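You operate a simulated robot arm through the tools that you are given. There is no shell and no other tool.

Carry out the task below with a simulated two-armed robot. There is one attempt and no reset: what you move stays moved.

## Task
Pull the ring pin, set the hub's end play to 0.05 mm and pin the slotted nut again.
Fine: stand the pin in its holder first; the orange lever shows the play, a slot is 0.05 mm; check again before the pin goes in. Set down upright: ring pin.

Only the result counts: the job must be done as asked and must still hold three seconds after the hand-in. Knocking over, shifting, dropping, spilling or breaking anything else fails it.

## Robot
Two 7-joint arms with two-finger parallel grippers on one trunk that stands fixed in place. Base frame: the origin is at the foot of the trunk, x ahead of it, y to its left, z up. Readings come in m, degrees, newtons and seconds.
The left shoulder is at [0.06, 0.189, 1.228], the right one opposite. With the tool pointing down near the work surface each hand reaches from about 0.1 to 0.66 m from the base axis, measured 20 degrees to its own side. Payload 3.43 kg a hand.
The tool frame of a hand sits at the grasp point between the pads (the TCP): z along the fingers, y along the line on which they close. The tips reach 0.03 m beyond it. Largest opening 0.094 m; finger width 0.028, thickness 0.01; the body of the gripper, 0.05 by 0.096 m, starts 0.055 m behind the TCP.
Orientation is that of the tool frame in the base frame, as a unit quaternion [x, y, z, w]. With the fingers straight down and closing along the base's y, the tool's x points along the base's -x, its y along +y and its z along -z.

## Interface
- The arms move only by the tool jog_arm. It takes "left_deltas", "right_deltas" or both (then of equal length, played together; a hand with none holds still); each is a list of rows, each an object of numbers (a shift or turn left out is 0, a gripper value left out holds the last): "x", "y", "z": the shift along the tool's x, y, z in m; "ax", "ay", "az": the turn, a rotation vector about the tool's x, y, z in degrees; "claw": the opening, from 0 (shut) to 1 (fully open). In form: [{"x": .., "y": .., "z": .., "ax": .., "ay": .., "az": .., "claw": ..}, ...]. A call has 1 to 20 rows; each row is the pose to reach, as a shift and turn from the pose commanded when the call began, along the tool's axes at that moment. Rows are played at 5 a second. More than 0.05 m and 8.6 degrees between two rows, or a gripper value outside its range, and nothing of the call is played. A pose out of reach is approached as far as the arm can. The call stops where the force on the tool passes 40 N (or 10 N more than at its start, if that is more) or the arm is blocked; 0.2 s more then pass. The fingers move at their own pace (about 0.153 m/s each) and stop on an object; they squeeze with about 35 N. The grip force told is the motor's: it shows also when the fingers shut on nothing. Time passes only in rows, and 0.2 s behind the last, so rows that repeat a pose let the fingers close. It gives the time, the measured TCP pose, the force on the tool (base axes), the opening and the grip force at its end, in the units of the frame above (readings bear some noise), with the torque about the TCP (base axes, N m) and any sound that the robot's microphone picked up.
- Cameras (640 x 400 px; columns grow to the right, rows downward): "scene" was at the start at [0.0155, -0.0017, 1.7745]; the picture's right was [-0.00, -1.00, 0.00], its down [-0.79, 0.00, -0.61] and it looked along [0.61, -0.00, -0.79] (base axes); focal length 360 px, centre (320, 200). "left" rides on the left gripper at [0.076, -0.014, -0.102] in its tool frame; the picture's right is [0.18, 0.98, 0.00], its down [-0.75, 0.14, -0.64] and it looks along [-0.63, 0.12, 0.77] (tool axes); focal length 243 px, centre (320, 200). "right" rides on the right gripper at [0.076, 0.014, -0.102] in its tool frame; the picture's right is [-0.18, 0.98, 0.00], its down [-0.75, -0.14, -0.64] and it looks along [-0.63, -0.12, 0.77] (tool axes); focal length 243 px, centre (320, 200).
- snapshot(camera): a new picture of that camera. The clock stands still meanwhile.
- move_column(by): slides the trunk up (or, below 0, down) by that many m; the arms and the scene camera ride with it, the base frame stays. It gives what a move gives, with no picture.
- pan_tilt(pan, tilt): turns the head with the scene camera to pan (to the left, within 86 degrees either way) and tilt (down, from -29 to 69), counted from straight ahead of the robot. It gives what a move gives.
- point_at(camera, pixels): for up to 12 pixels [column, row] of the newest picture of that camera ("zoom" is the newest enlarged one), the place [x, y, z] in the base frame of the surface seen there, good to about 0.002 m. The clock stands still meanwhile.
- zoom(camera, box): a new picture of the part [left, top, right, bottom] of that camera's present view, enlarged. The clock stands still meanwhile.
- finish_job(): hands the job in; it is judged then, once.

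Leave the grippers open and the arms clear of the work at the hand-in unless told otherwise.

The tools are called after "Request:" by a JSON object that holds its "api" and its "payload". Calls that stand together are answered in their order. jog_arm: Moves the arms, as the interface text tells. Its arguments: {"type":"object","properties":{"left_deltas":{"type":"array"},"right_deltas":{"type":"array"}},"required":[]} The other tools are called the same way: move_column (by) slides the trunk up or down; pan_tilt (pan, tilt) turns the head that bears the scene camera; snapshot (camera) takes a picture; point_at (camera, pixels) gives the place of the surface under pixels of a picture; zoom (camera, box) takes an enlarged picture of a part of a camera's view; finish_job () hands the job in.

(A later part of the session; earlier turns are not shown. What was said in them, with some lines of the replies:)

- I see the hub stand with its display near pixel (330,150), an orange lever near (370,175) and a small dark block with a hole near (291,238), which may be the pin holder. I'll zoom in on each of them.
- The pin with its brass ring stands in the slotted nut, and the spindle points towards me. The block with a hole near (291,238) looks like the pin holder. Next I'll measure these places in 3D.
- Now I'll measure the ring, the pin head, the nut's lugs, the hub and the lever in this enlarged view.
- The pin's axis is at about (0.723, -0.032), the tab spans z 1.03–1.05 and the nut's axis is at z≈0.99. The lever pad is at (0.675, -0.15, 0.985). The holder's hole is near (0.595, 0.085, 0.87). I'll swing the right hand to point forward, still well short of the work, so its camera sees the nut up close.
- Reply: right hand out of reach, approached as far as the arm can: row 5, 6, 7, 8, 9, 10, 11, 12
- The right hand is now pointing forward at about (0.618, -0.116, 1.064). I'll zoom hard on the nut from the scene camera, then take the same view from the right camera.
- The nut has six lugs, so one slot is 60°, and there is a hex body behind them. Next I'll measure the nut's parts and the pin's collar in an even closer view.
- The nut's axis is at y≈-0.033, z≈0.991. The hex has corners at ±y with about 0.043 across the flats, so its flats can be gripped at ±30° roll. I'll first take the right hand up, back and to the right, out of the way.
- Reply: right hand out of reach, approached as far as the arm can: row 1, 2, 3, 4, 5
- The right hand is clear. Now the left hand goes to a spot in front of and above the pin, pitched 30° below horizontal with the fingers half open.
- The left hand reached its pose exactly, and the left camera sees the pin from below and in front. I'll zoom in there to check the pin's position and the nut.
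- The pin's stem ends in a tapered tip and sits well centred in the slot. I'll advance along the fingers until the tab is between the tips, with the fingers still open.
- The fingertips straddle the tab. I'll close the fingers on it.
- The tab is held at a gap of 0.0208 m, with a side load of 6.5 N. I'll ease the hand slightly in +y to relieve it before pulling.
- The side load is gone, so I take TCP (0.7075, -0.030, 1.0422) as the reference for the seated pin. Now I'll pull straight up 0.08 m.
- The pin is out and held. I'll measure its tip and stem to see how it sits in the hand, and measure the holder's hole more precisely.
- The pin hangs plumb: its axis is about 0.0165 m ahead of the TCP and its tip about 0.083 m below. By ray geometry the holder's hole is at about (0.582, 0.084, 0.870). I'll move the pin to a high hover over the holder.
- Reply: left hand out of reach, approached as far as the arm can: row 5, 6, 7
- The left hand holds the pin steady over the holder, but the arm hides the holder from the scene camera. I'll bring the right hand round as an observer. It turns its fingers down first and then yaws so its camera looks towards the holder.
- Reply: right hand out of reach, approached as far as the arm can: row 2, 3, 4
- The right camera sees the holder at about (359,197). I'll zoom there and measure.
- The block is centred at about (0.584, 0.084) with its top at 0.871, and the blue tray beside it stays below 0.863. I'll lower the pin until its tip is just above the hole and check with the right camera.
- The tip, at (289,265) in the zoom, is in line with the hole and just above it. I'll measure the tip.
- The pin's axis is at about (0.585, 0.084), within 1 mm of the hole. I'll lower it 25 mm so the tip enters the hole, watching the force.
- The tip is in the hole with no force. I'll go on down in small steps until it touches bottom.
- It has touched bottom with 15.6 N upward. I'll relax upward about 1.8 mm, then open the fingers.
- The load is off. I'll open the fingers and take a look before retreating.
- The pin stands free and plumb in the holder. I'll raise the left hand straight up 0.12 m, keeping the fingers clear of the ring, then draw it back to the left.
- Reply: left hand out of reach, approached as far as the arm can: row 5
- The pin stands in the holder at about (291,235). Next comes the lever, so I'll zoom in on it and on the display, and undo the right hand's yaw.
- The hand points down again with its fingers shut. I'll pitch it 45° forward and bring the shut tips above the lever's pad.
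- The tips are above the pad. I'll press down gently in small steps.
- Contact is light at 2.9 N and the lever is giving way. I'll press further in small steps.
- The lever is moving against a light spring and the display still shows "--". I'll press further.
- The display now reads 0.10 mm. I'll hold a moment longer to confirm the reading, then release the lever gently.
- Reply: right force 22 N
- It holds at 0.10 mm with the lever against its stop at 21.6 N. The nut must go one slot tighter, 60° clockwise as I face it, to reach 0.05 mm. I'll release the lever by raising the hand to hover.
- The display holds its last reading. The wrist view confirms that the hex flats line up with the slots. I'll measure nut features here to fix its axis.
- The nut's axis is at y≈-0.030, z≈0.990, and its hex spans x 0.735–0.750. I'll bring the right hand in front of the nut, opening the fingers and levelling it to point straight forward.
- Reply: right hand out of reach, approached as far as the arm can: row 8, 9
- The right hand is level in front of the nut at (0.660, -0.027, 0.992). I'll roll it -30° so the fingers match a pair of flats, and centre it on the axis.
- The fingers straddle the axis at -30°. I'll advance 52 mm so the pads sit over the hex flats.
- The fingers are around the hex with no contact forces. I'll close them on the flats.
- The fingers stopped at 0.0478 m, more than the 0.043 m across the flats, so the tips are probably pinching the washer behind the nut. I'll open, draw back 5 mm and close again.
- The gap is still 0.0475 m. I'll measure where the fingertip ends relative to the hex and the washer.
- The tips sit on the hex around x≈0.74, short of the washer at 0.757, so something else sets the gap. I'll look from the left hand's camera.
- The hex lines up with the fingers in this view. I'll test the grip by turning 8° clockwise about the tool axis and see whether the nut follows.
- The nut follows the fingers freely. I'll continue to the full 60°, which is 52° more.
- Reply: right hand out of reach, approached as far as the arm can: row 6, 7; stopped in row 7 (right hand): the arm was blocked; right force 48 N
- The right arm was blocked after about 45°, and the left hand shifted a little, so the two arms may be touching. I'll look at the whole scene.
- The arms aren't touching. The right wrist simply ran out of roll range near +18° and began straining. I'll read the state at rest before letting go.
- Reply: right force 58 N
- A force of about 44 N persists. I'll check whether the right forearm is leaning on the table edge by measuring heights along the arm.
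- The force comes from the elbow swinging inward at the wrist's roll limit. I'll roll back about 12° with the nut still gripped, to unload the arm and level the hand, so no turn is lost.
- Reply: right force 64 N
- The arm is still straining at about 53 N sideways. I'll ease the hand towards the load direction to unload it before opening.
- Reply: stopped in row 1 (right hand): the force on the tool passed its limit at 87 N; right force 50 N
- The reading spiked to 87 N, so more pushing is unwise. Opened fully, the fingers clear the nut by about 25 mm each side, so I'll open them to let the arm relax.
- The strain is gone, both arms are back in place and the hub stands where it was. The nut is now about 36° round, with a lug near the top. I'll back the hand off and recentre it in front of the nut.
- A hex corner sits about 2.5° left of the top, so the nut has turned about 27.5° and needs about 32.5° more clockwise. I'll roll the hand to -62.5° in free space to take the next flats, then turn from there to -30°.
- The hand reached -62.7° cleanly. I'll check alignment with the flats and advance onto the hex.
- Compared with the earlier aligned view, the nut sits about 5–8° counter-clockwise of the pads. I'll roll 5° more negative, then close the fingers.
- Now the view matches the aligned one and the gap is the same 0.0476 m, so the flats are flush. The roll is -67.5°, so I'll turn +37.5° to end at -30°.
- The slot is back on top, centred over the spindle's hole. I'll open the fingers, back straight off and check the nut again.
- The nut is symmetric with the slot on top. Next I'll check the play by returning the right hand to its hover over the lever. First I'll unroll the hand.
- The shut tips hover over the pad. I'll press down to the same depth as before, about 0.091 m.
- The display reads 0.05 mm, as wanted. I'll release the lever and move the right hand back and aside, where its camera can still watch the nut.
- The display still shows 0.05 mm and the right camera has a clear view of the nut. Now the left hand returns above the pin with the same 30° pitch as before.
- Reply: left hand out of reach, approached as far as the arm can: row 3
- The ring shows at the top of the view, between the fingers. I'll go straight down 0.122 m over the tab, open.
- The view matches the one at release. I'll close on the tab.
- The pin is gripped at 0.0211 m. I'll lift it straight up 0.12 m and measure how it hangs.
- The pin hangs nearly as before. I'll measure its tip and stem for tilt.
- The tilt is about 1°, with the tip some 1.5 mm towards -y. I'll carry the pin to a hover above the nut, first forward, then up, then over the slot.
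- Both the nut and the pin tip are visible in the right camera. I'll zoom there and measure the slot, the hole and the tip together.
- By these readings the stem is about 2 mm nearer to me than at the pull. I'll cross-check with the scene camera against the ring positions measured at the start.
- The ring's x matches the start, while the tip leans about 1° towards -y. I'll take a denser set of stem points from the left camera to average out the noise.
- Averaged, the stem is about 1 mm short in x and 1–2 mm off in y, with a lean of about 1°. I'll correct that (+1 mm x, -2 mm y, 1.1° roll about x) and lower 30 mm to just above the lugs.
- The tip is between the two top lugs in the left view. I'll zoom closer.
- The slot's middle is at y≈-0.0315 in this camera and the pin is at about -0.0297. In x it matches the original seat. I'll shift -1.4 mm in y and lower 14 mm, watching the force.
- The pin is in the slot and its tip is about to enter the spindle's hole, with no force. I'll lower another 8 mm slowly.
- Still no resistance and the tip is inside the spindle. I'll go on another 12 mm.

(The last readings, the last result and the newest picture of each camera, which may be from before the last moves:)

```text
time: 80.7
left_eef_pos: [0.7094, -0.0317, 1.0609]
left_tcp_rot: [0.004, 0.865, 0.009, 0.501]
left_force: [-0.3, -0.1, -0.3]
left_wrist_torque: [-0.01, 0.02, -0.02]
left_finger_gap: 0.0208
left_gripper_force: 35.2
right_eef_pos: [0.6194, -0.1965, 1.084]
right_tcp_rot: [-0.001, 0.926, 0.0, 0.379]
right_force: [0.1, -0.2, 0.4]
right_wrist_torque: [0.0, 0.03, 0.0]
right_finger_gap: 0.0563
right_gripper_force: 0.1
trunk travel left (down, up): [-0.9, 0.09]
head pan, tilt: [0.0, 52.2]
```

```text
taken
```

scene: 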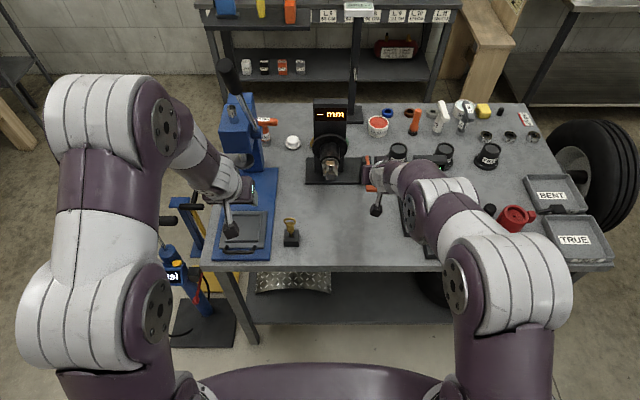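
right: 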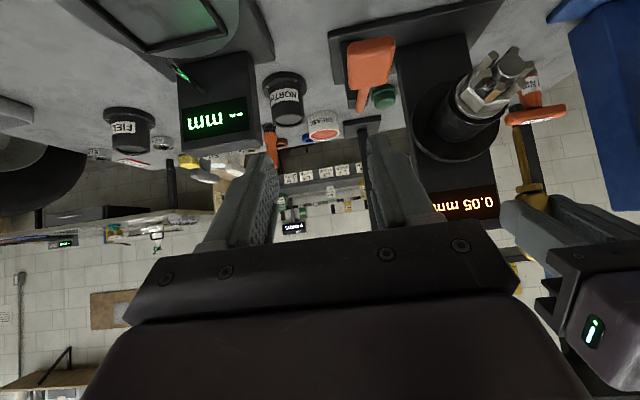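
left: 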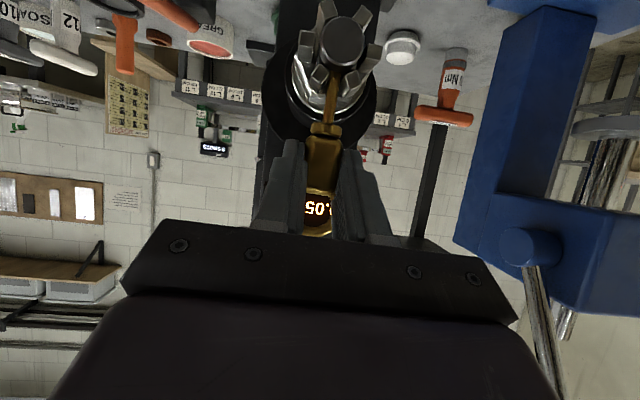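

It's going in freely. I'll lower another 12 mm, then seat it in small steps.

Request:
{"api": "jog_arm", "payload": {"left_deltas": [{"x": 0.0026, "z": 0.0015}, {"x": 0.0052, "z": 0.003}, {"x": 0.0078, "z": 0.0045}, {"x": 0.0104, "z": 0.006}, {"x": 0.0104, "z": 0.006}]}}

Request:
{"api": "zoom", "payload": {"camera": "left", "box": [280, 0, 400, 150]}}

Request:
{"api": "zoom", "payload": {"camera": "right", "box": [460, 40, 560, 130]}}

```text
time: 81.8
left_eef_pos: [0.7105, -0.0303, 1.0513]
left_tcp_rot: [0.003, 0.865, 0.01, 0.501]
left_force: [0.2, -2.1, 0.4]
left_wrist_torque: [-0.07, 0.01, -0.03]
left_finger_gap: 0.0209
left_gripper_force: 34.9
right_eef_pos: [0.6183, -0.1968, 1.0836]
right_tcp_rot: [0.0, 0.925, 0.0, 0.379]
right_force: [0.1, 0.2, 0.3]
right_wrist_torque: [-0.01, 0.01, -0.03]
right_finger_gap: 0.0564
right_gripper_force: 0.1
trunk travel left (down, up): [-0.9, 0.09]
head pan, tilt: [0.0, 52.2]
```

```text
2.67 times, centred on (340, 75) of left
```

zoom: 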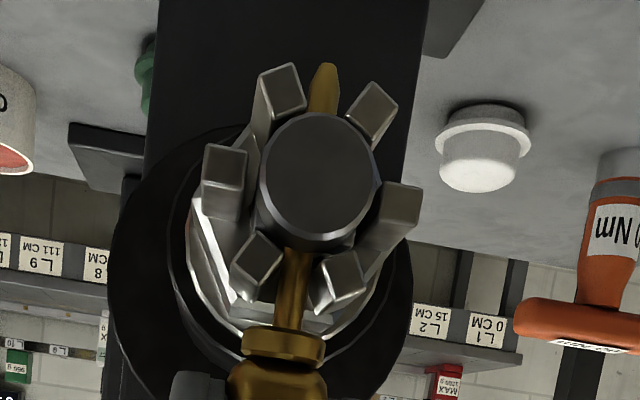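

```text
4.44 times, centred on (510, 85) of right
```

zoom: 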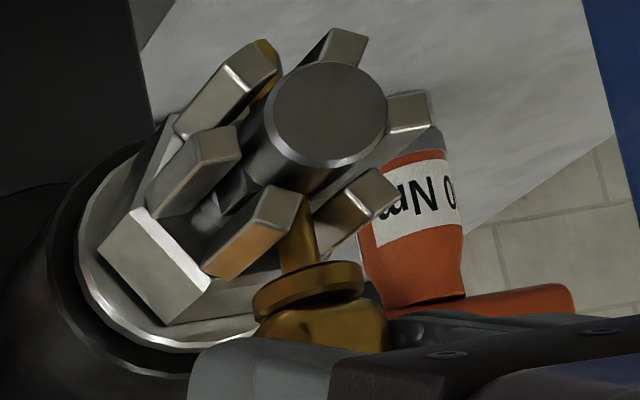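

The tip has come through the bottom slot and the collar is a few mm above the lugs. I'll seat it in small steps until I feel contact.

Request:
{"api": "jog_arm", "payload": {"left_deltas": [{"x": 0.0013, "z": 0.00075}, {"x": 0.0026, "z": 0.0015}, {"x": 0.0039, "z": 0.00225}, {"x": 0.0052, "z": 0.003}, {"x": 0.0052, "z": 0.003}]}}

Request:
{"api": "zoom", "payload": {"camera": "left", "box": [280, 0, 400, 150]}}

```text
time: 83.0
left_eef_pos: [0.7106, -0.0312, 1.0445]
left_tcp_rot: [0.004, 0.866, 0.009, 0.5]
left_force: [-0.6, -1.2, 1.4]
left_wrist_torque: [-0.06, -0.03, -0.01]
left_finger_gap: 0.0208
left_gripper_force: 35.2
right_eef_pos: [0.6184, -0.1971, 1.0833]
right_tcp_rot: [0.0, 0.926, 0.0, 0.378]
right_force: [-0.5, -0.5, 0.2]
right_wrist_torque: [0.0, 0.02, 0.0]
right_finger_gap: 0.0566
right_gripper_force: 0.1
trunk travel left (down, up): [-0.9, 0.09]
head pan, tilt: [0.0, 52.2]
```

```text
2.67 times, centred on (340, 75) of left
```

zoom: 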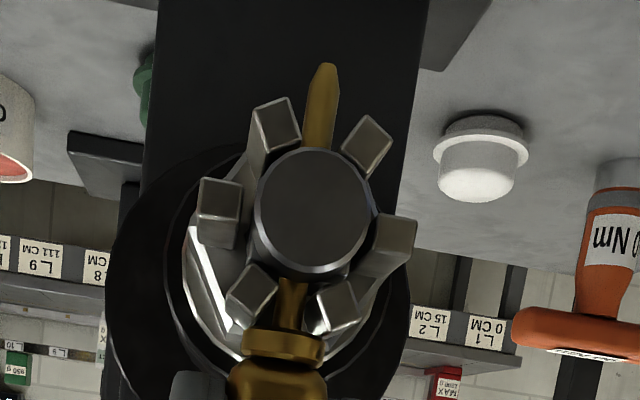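

The geometry is nearly the original seat. I'll press another 3 mm in 1 mm steps to find the stop.

Request:
{"api": "jog_arm", "payload": {"left_deltas": [{"x": 0.00087, "z": 0.0005}, {"x": 0.0017, "z": 0.001}, {"x": 0.0017, "z": 0.001}]}}

Request:
{"api": "jog_arm", "payload": {"left_deltas": [{"x": 0.00087, "z": 0.0005}, {"x": 0.00087, "z": 0.0005}]}}

```text
time: 83.8
left_eef_pos: [0.7104, -0.0313, 1.0454]
left_tcp_rot: [0.004, 0.865, 0.009, 0.502]
left_force: [1.1, -1.2, 9.0]
left_wrist_torque: [-0.04, -0.21, -0.01]
left_finger_gap: 0.0208
left_gripper_force: 35.2
right_eef_pos: [0.6185, -0.1966, 1.0842]
right_tcp_rot: [0.0, 0.925, -0.001, 0.38]
right_force: [0.2, 0.4, 0.0]
right_wrist_torque: [-0.02, -0.01, -0.02]
right_finger_gap: 0.0562
right_gripper_force: 0.0
trunk travel left (down, up): [-0.9, 0.09]
head pan, tilt: [0.0, 52.2]
```

```text
time: 84.5
left_eef_pos: [0.7084, -0.0312, 1.0444]
left_tcp_rot: [0.004, 0.864, 0.009, 0.503]
left_force: [3.1, -0.5, 15.1]
left_wrist_torque: [-0.05, -0.35, 0.01]
left_finger_gap: 0.0209
left_gripper_force: 35.2
right_eef_pos: [0.6179, -0.1973, 1.0859]
right_tcp_rot: [-0.001, 0.925, -0.001, 0.38]
right_force: [0.2, 0.1, -0.1]
right_wrist_torque: [0.01, 0.04, 0.0]
right_finger_gap: 0.0565
right_gripper_force: 0.1
trunk travel left (down, up): [-0.9, 0.09]
head pan, tilt: [0.0, 52.2]
```

It is firmly seated, with 15 N against the stop. I'll look at the seat, then relax upward before opening.

Request:
{"api": "jog_arm", "payload": {"left_deltas": [{"x": -0.0013, "z": -0.00075}, {"x": -0.0024, "z": -0.0014}, {"x": -0.0024, "z": -0.0014}]}}

Request:
{"api": "zoom", "payload": {"camera": "right", "box": [460, 40, 560, 130]}}

Request:
{"api": "zoom", "payload": {"camera": "left", "box": [280, 0, 400, 150]}}

```text
time: 85.2
left_eef_pos: [0.7092, -0.0324, 1.0448]
left_tcp_rot: [0.003, 0.865, 0.01, 0.501]
left_force: [3.7, -1.8, 10.1]
left_wrist_torque: [-0.1, -0.29, -0.04]
left_finger_gap: 0.0209
left_gripper_force: 34.8
right_eef_pos: [0.6188, -0.1961, 1.0852]
right_tcp_rot: [0.0, 0.925, -0.001, 0.38]
right_force: [0.1, -0.6, 0.3]
right_wrist_torque: [-0.04, 0.01, 0.03]
right_finger_gap: 0.0564
right_gripper_force: 0.0
trunk travel left (down, up): [-0.9, 0.09]
head pan, tilt: [0.0, 52.2]
```

```text
4.44 times, centred on (510, 85) of right
```

zoom: 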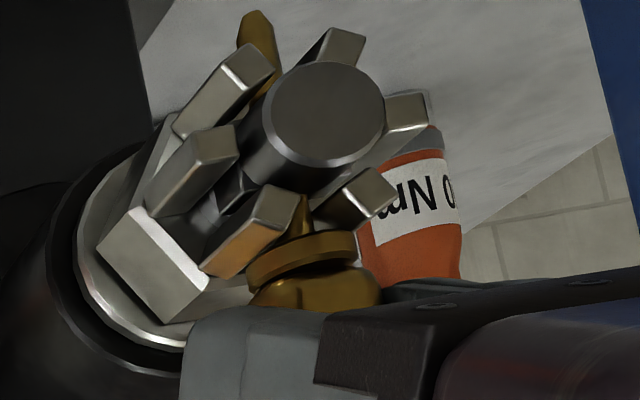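

```text
2.67 times, centred on (340, 75) of left
```

zoom: 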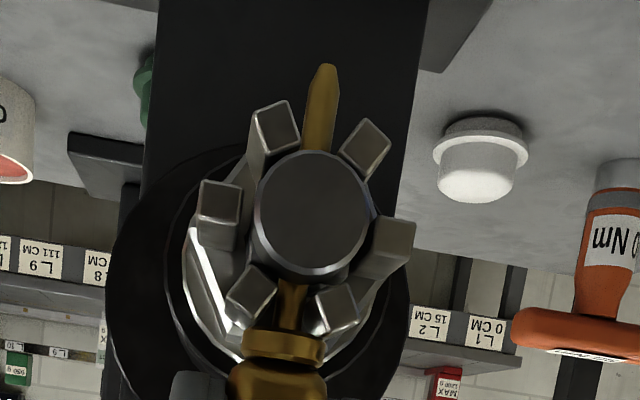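

The collar sits on the nut and the tip shows below. I'll relax the last load and open the fingers.

Request:
{"api": "jog_arm", "payload": {"left_deltas": [{"x": -0.0013, "z": -0.00075}, {"x": -0.0013, "z": -0.00075}]}}

Request:
{"api": "jog_arm", "payload": {"left_deltas": [{"claw": 0.3}, {"claw": 0.45}, {"claw": 0.6}, {"claw": 0.6}]}}

Request:
{"api": "snapshot", "payload": {"camera": "left"}}

```text
time: 85.8
left_eef_pos: [0.7085, -0.0315, 1.0448]
left_tcp_rot: [0.004, 0.866, 0.009, 0.5]
left_force: [1.1, -2.0, 2.5]
left_wrist_torque: [-0.11, -0.1, -0.02]
left_finger_gap: 0.021
left_gripper_force: 35.2
right_eef_pos: [0.6192, -0.1971, 1.0844]
right_tcp_rot: [-0.001, 0.925, 0.001, 0.38]
right_force: [0.6, -0.3, 0.3]
right_wrist_torque: [-0.02, 0.0, -0.02]
right_finger_gap: 0.0563
right_gripper_force: 0.1
trunk travel left (down, up): [-0.9, 0.09]
head pan, tilt: [0.0, 52.2]
```

```text
time: 86.8
left_eef_pos: [0.7092, -0.0315, 1.046]
left_tcp_rot: [0.004, 0.865, 0.009, 0.501]
left_force: [-1.4, -0.3, -0.2]
left_wrist_torque: [0.03, 0.03, 0.04]
left_finger_gap: 0.0563
left_gripper_force: 0.0
right_eef_pos: [0.62, -0.1959, 1.0852]
right_tcp_rot: [-0.001, 0.926, -0.001, 0.379]
right_force: [0.1, 0.4, -0.1]
right_wrist_torque: [-0.02, -0.01, 0.04]
right_finger_gap: 0.0563
right_gripper_force: 0.0
trunk travel left (down, up): [-0.9, 0.09]
head pan, tilt: [0.0, 52.2]
```

```text
taken
```

left: 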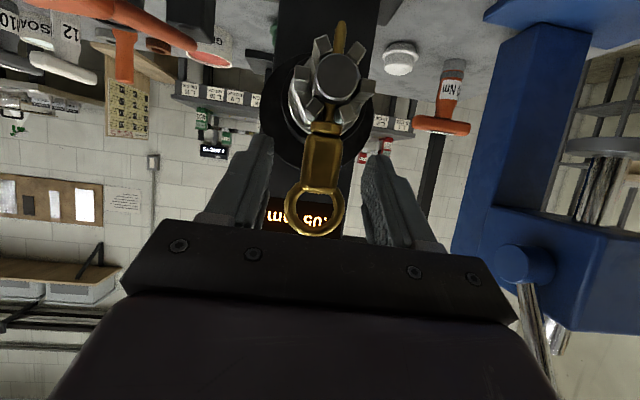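

The pin stays put, as in the original view. I'll withdraw the left hand straight back along its approach.

Request:
{"api": "jog_arm", "payload": {"left_deltas": [{"z": -0.02}, {"z": -0.04}, {"z": -0.065}, {"z": -0.09}, {"z": -0.11}]}}

Request:
{"api": "zoom", "payload": {"camera": "left", "box": [270, 15, 370, 165]}}

Request:
{"api": "zoom", "payload": {"camera": "right", "box": [450, 40, 570, 200]}}

```text
time: 88.0
left_eef_pos: [0.6128, -0.0326, 1.1014]
left_tcp_rot: [0.004, 0.866, 0.009, 0.501]
left_force: [0.2, -0.1, 0.0]
left_wrist_torque: [0.01, -0.03, -0.02]
left_finger_gap: 0.0563
left_gripper_force: 0.0
right_eef_pos: [0.6182, -0.1958, 1.0852]
right_tcp_rot: [-0.001, 0.925, -0.001, 0.38]
right_force: [0.3, 0.3, -0.3]
right_wrist_torque: [0.01, -0.02, -0.03]
right_finger_gap: 0.0564
right_gripper_force: 0.1
trunk travel left (down, up): [-0.9, 0.09]
head pan, tilt: [0.0, 52.2]
```

```text
2.67 times, centred on (320, 90) of left
```

zoom: 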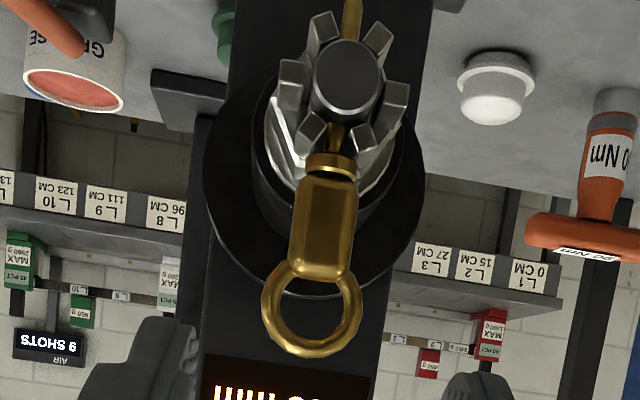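

```text
2.50 times, centred on (510, 120) of right
```

zoom: 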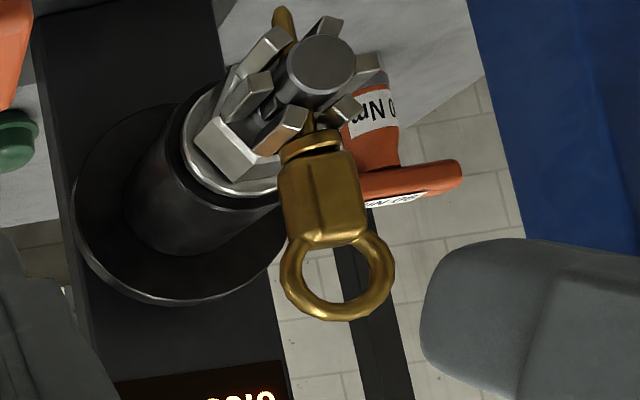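

The pin is fully seated through the slots. I'll draw both hands away, open and clear of the work.

Request:
{"api": "jog_arm", "payload": {"left_deltas": [{"x": 0.001, "y": 0.03, "z": -0.016, "ay": 5}, {"x": 0.002, "y": 0.06, "z": -0.032, "ay": 10}, {"x": 0.003, "y": 0.09, "z": -0.048, "ay": 15}, {"x": 0.004, "y": 0.12, "z": -0.064, "ay": 20}, {"x": 0.005, "y": 0.15, "z": -0.08, "ay": 25}, {"x": 0.006, "y": 0.18, "z": -0.096, "ay": 30}, {"x": 0.007, "y": 0.2, "z": -0.11, "ay": 35, "claw": 1.0}, {"x": 0.007, "y": 0.2, "z": -0.11, "ay": 35, "claw": 1.0}], "right_deltas": [{"x": 0.0, "y": -0.005, "z": -0.015, "ay": 5}, {"x": 0.0, "y": -0.01, "z": -0.03, "ay": 10}, {"x": 0.0, "y": -0.015, "z": -0.045, "ay": 15}, {"x": 0.0, "y": -0.02, "z": -0.06, "ay": 20}, {"x": 0.0, "y": -0.025, "z": -0.075, "ay": 25}, {"x": 0.0, "y": -0.03, "z": -0.09, "ay": 30}, {"x": 0.0, "y": -0.035, "z": -0.105, "ay": 35, "claw": 1.0}, {"x": 0.0, "y": -0.035, "z": -0.12, "ay": 40, "claw": 1.0}]}}

Request:
{"api": "snapshot", "payload": {"camera": "scene"}}

Request:
{"api": "zoom", "payload": {"camera": "scene", "box": [290, 95, 390, 195]}}

Request:
{"api": "zoom", "payload": {"camera": "scene", "box": [322, 150, 340, 182]}}

```text
time: 89.8
left_eef_pos: [0.5137, 0.1662, 1.1517]
left_tcp_rot: [-0.001, 0.976, 0.009, 0.218]
left_force: [-0.3, -0.4, -0.1]
left_wrist_torque: [-0.01, -0.01, -0.04]
left_finger_gap: 0.0939
left_gripper_force: 0.0
right_eef_pos: [0.534, -0.2316, 1.1701]
right_tcp_rot: [0.0, 0.999, 0.0, 0.039]
right_force: [-0.2, 0.4, 0.2]
right_wrist_torque: [0.01, -0.01, 0.01]
right_finger_gap: 0.0941
right_gripper_force: 0.1
right hand out of reach, approached as far as the arm can: row 3, 4
trunk travel left (down, up): [-0.9, 0.09]
head pan, tilt: [0.0, 52.2]
```

```text
taken
```

scene: 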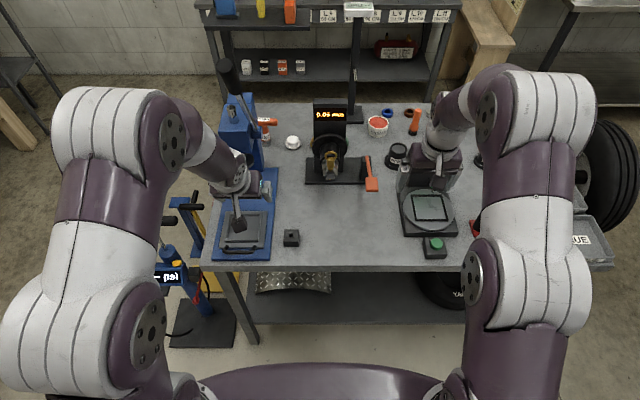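

```text
4.00 times, centred on (340, 145) of scene
```

zoom: 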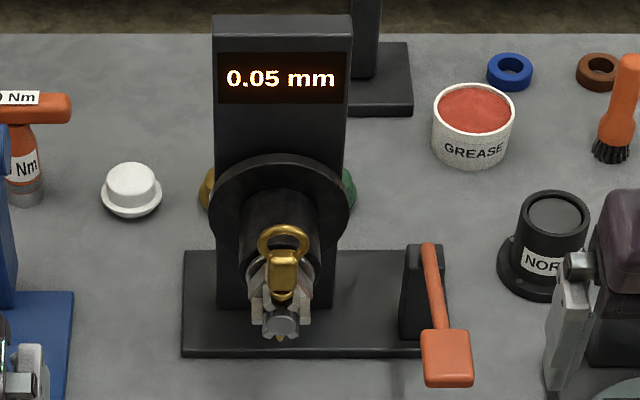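

```text
12.50 times, centred on (331, 166) of scene
```

zoom: 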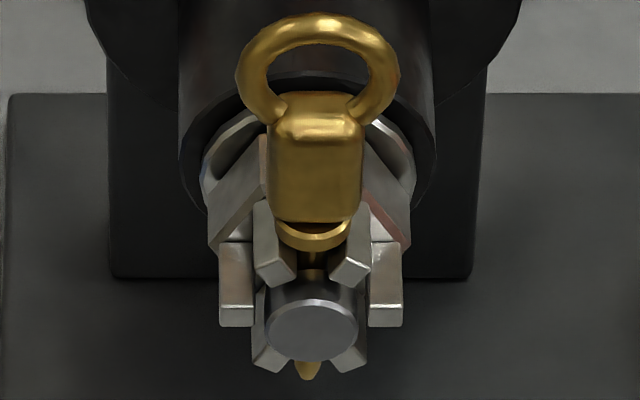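

The picture matches the starting one: the pin is seated at the same pixels, the hub hasn't shifted, the display reads 0.05 mm and both hands are open and clear. I'm handing the job in.

Request:
{"api": "finish_job", "payload": {}}

```text
The job is handed in.
```

The hub's end play is set to 0.05 mm and the ring pin is back through the slotted nut. I've handed the job in.

- **Pin out:** I pulled the ring pin and stood it upright in its holder before touching the nut.
- **Setting the play:** The lever showed 0.10 mm at first, so I turned the nut one slot (60°) clockwise. Pressing the lever again showed 0.05 mm, before the pin went back in.
- **Trouble while turning:** The right wrist ran out of roll partway through and strained against the nut; one reading reached 87 N. I let go, gripped the nut again and finished the turn. The final picture shows the hub and its base in the same place as at the start.
- **Pin back in:** The pin went in freely and came up against its stop at about 15 N. In the final picture it sits where it did at the start.
- **Arms:** Both grippers are open and clear of the work.
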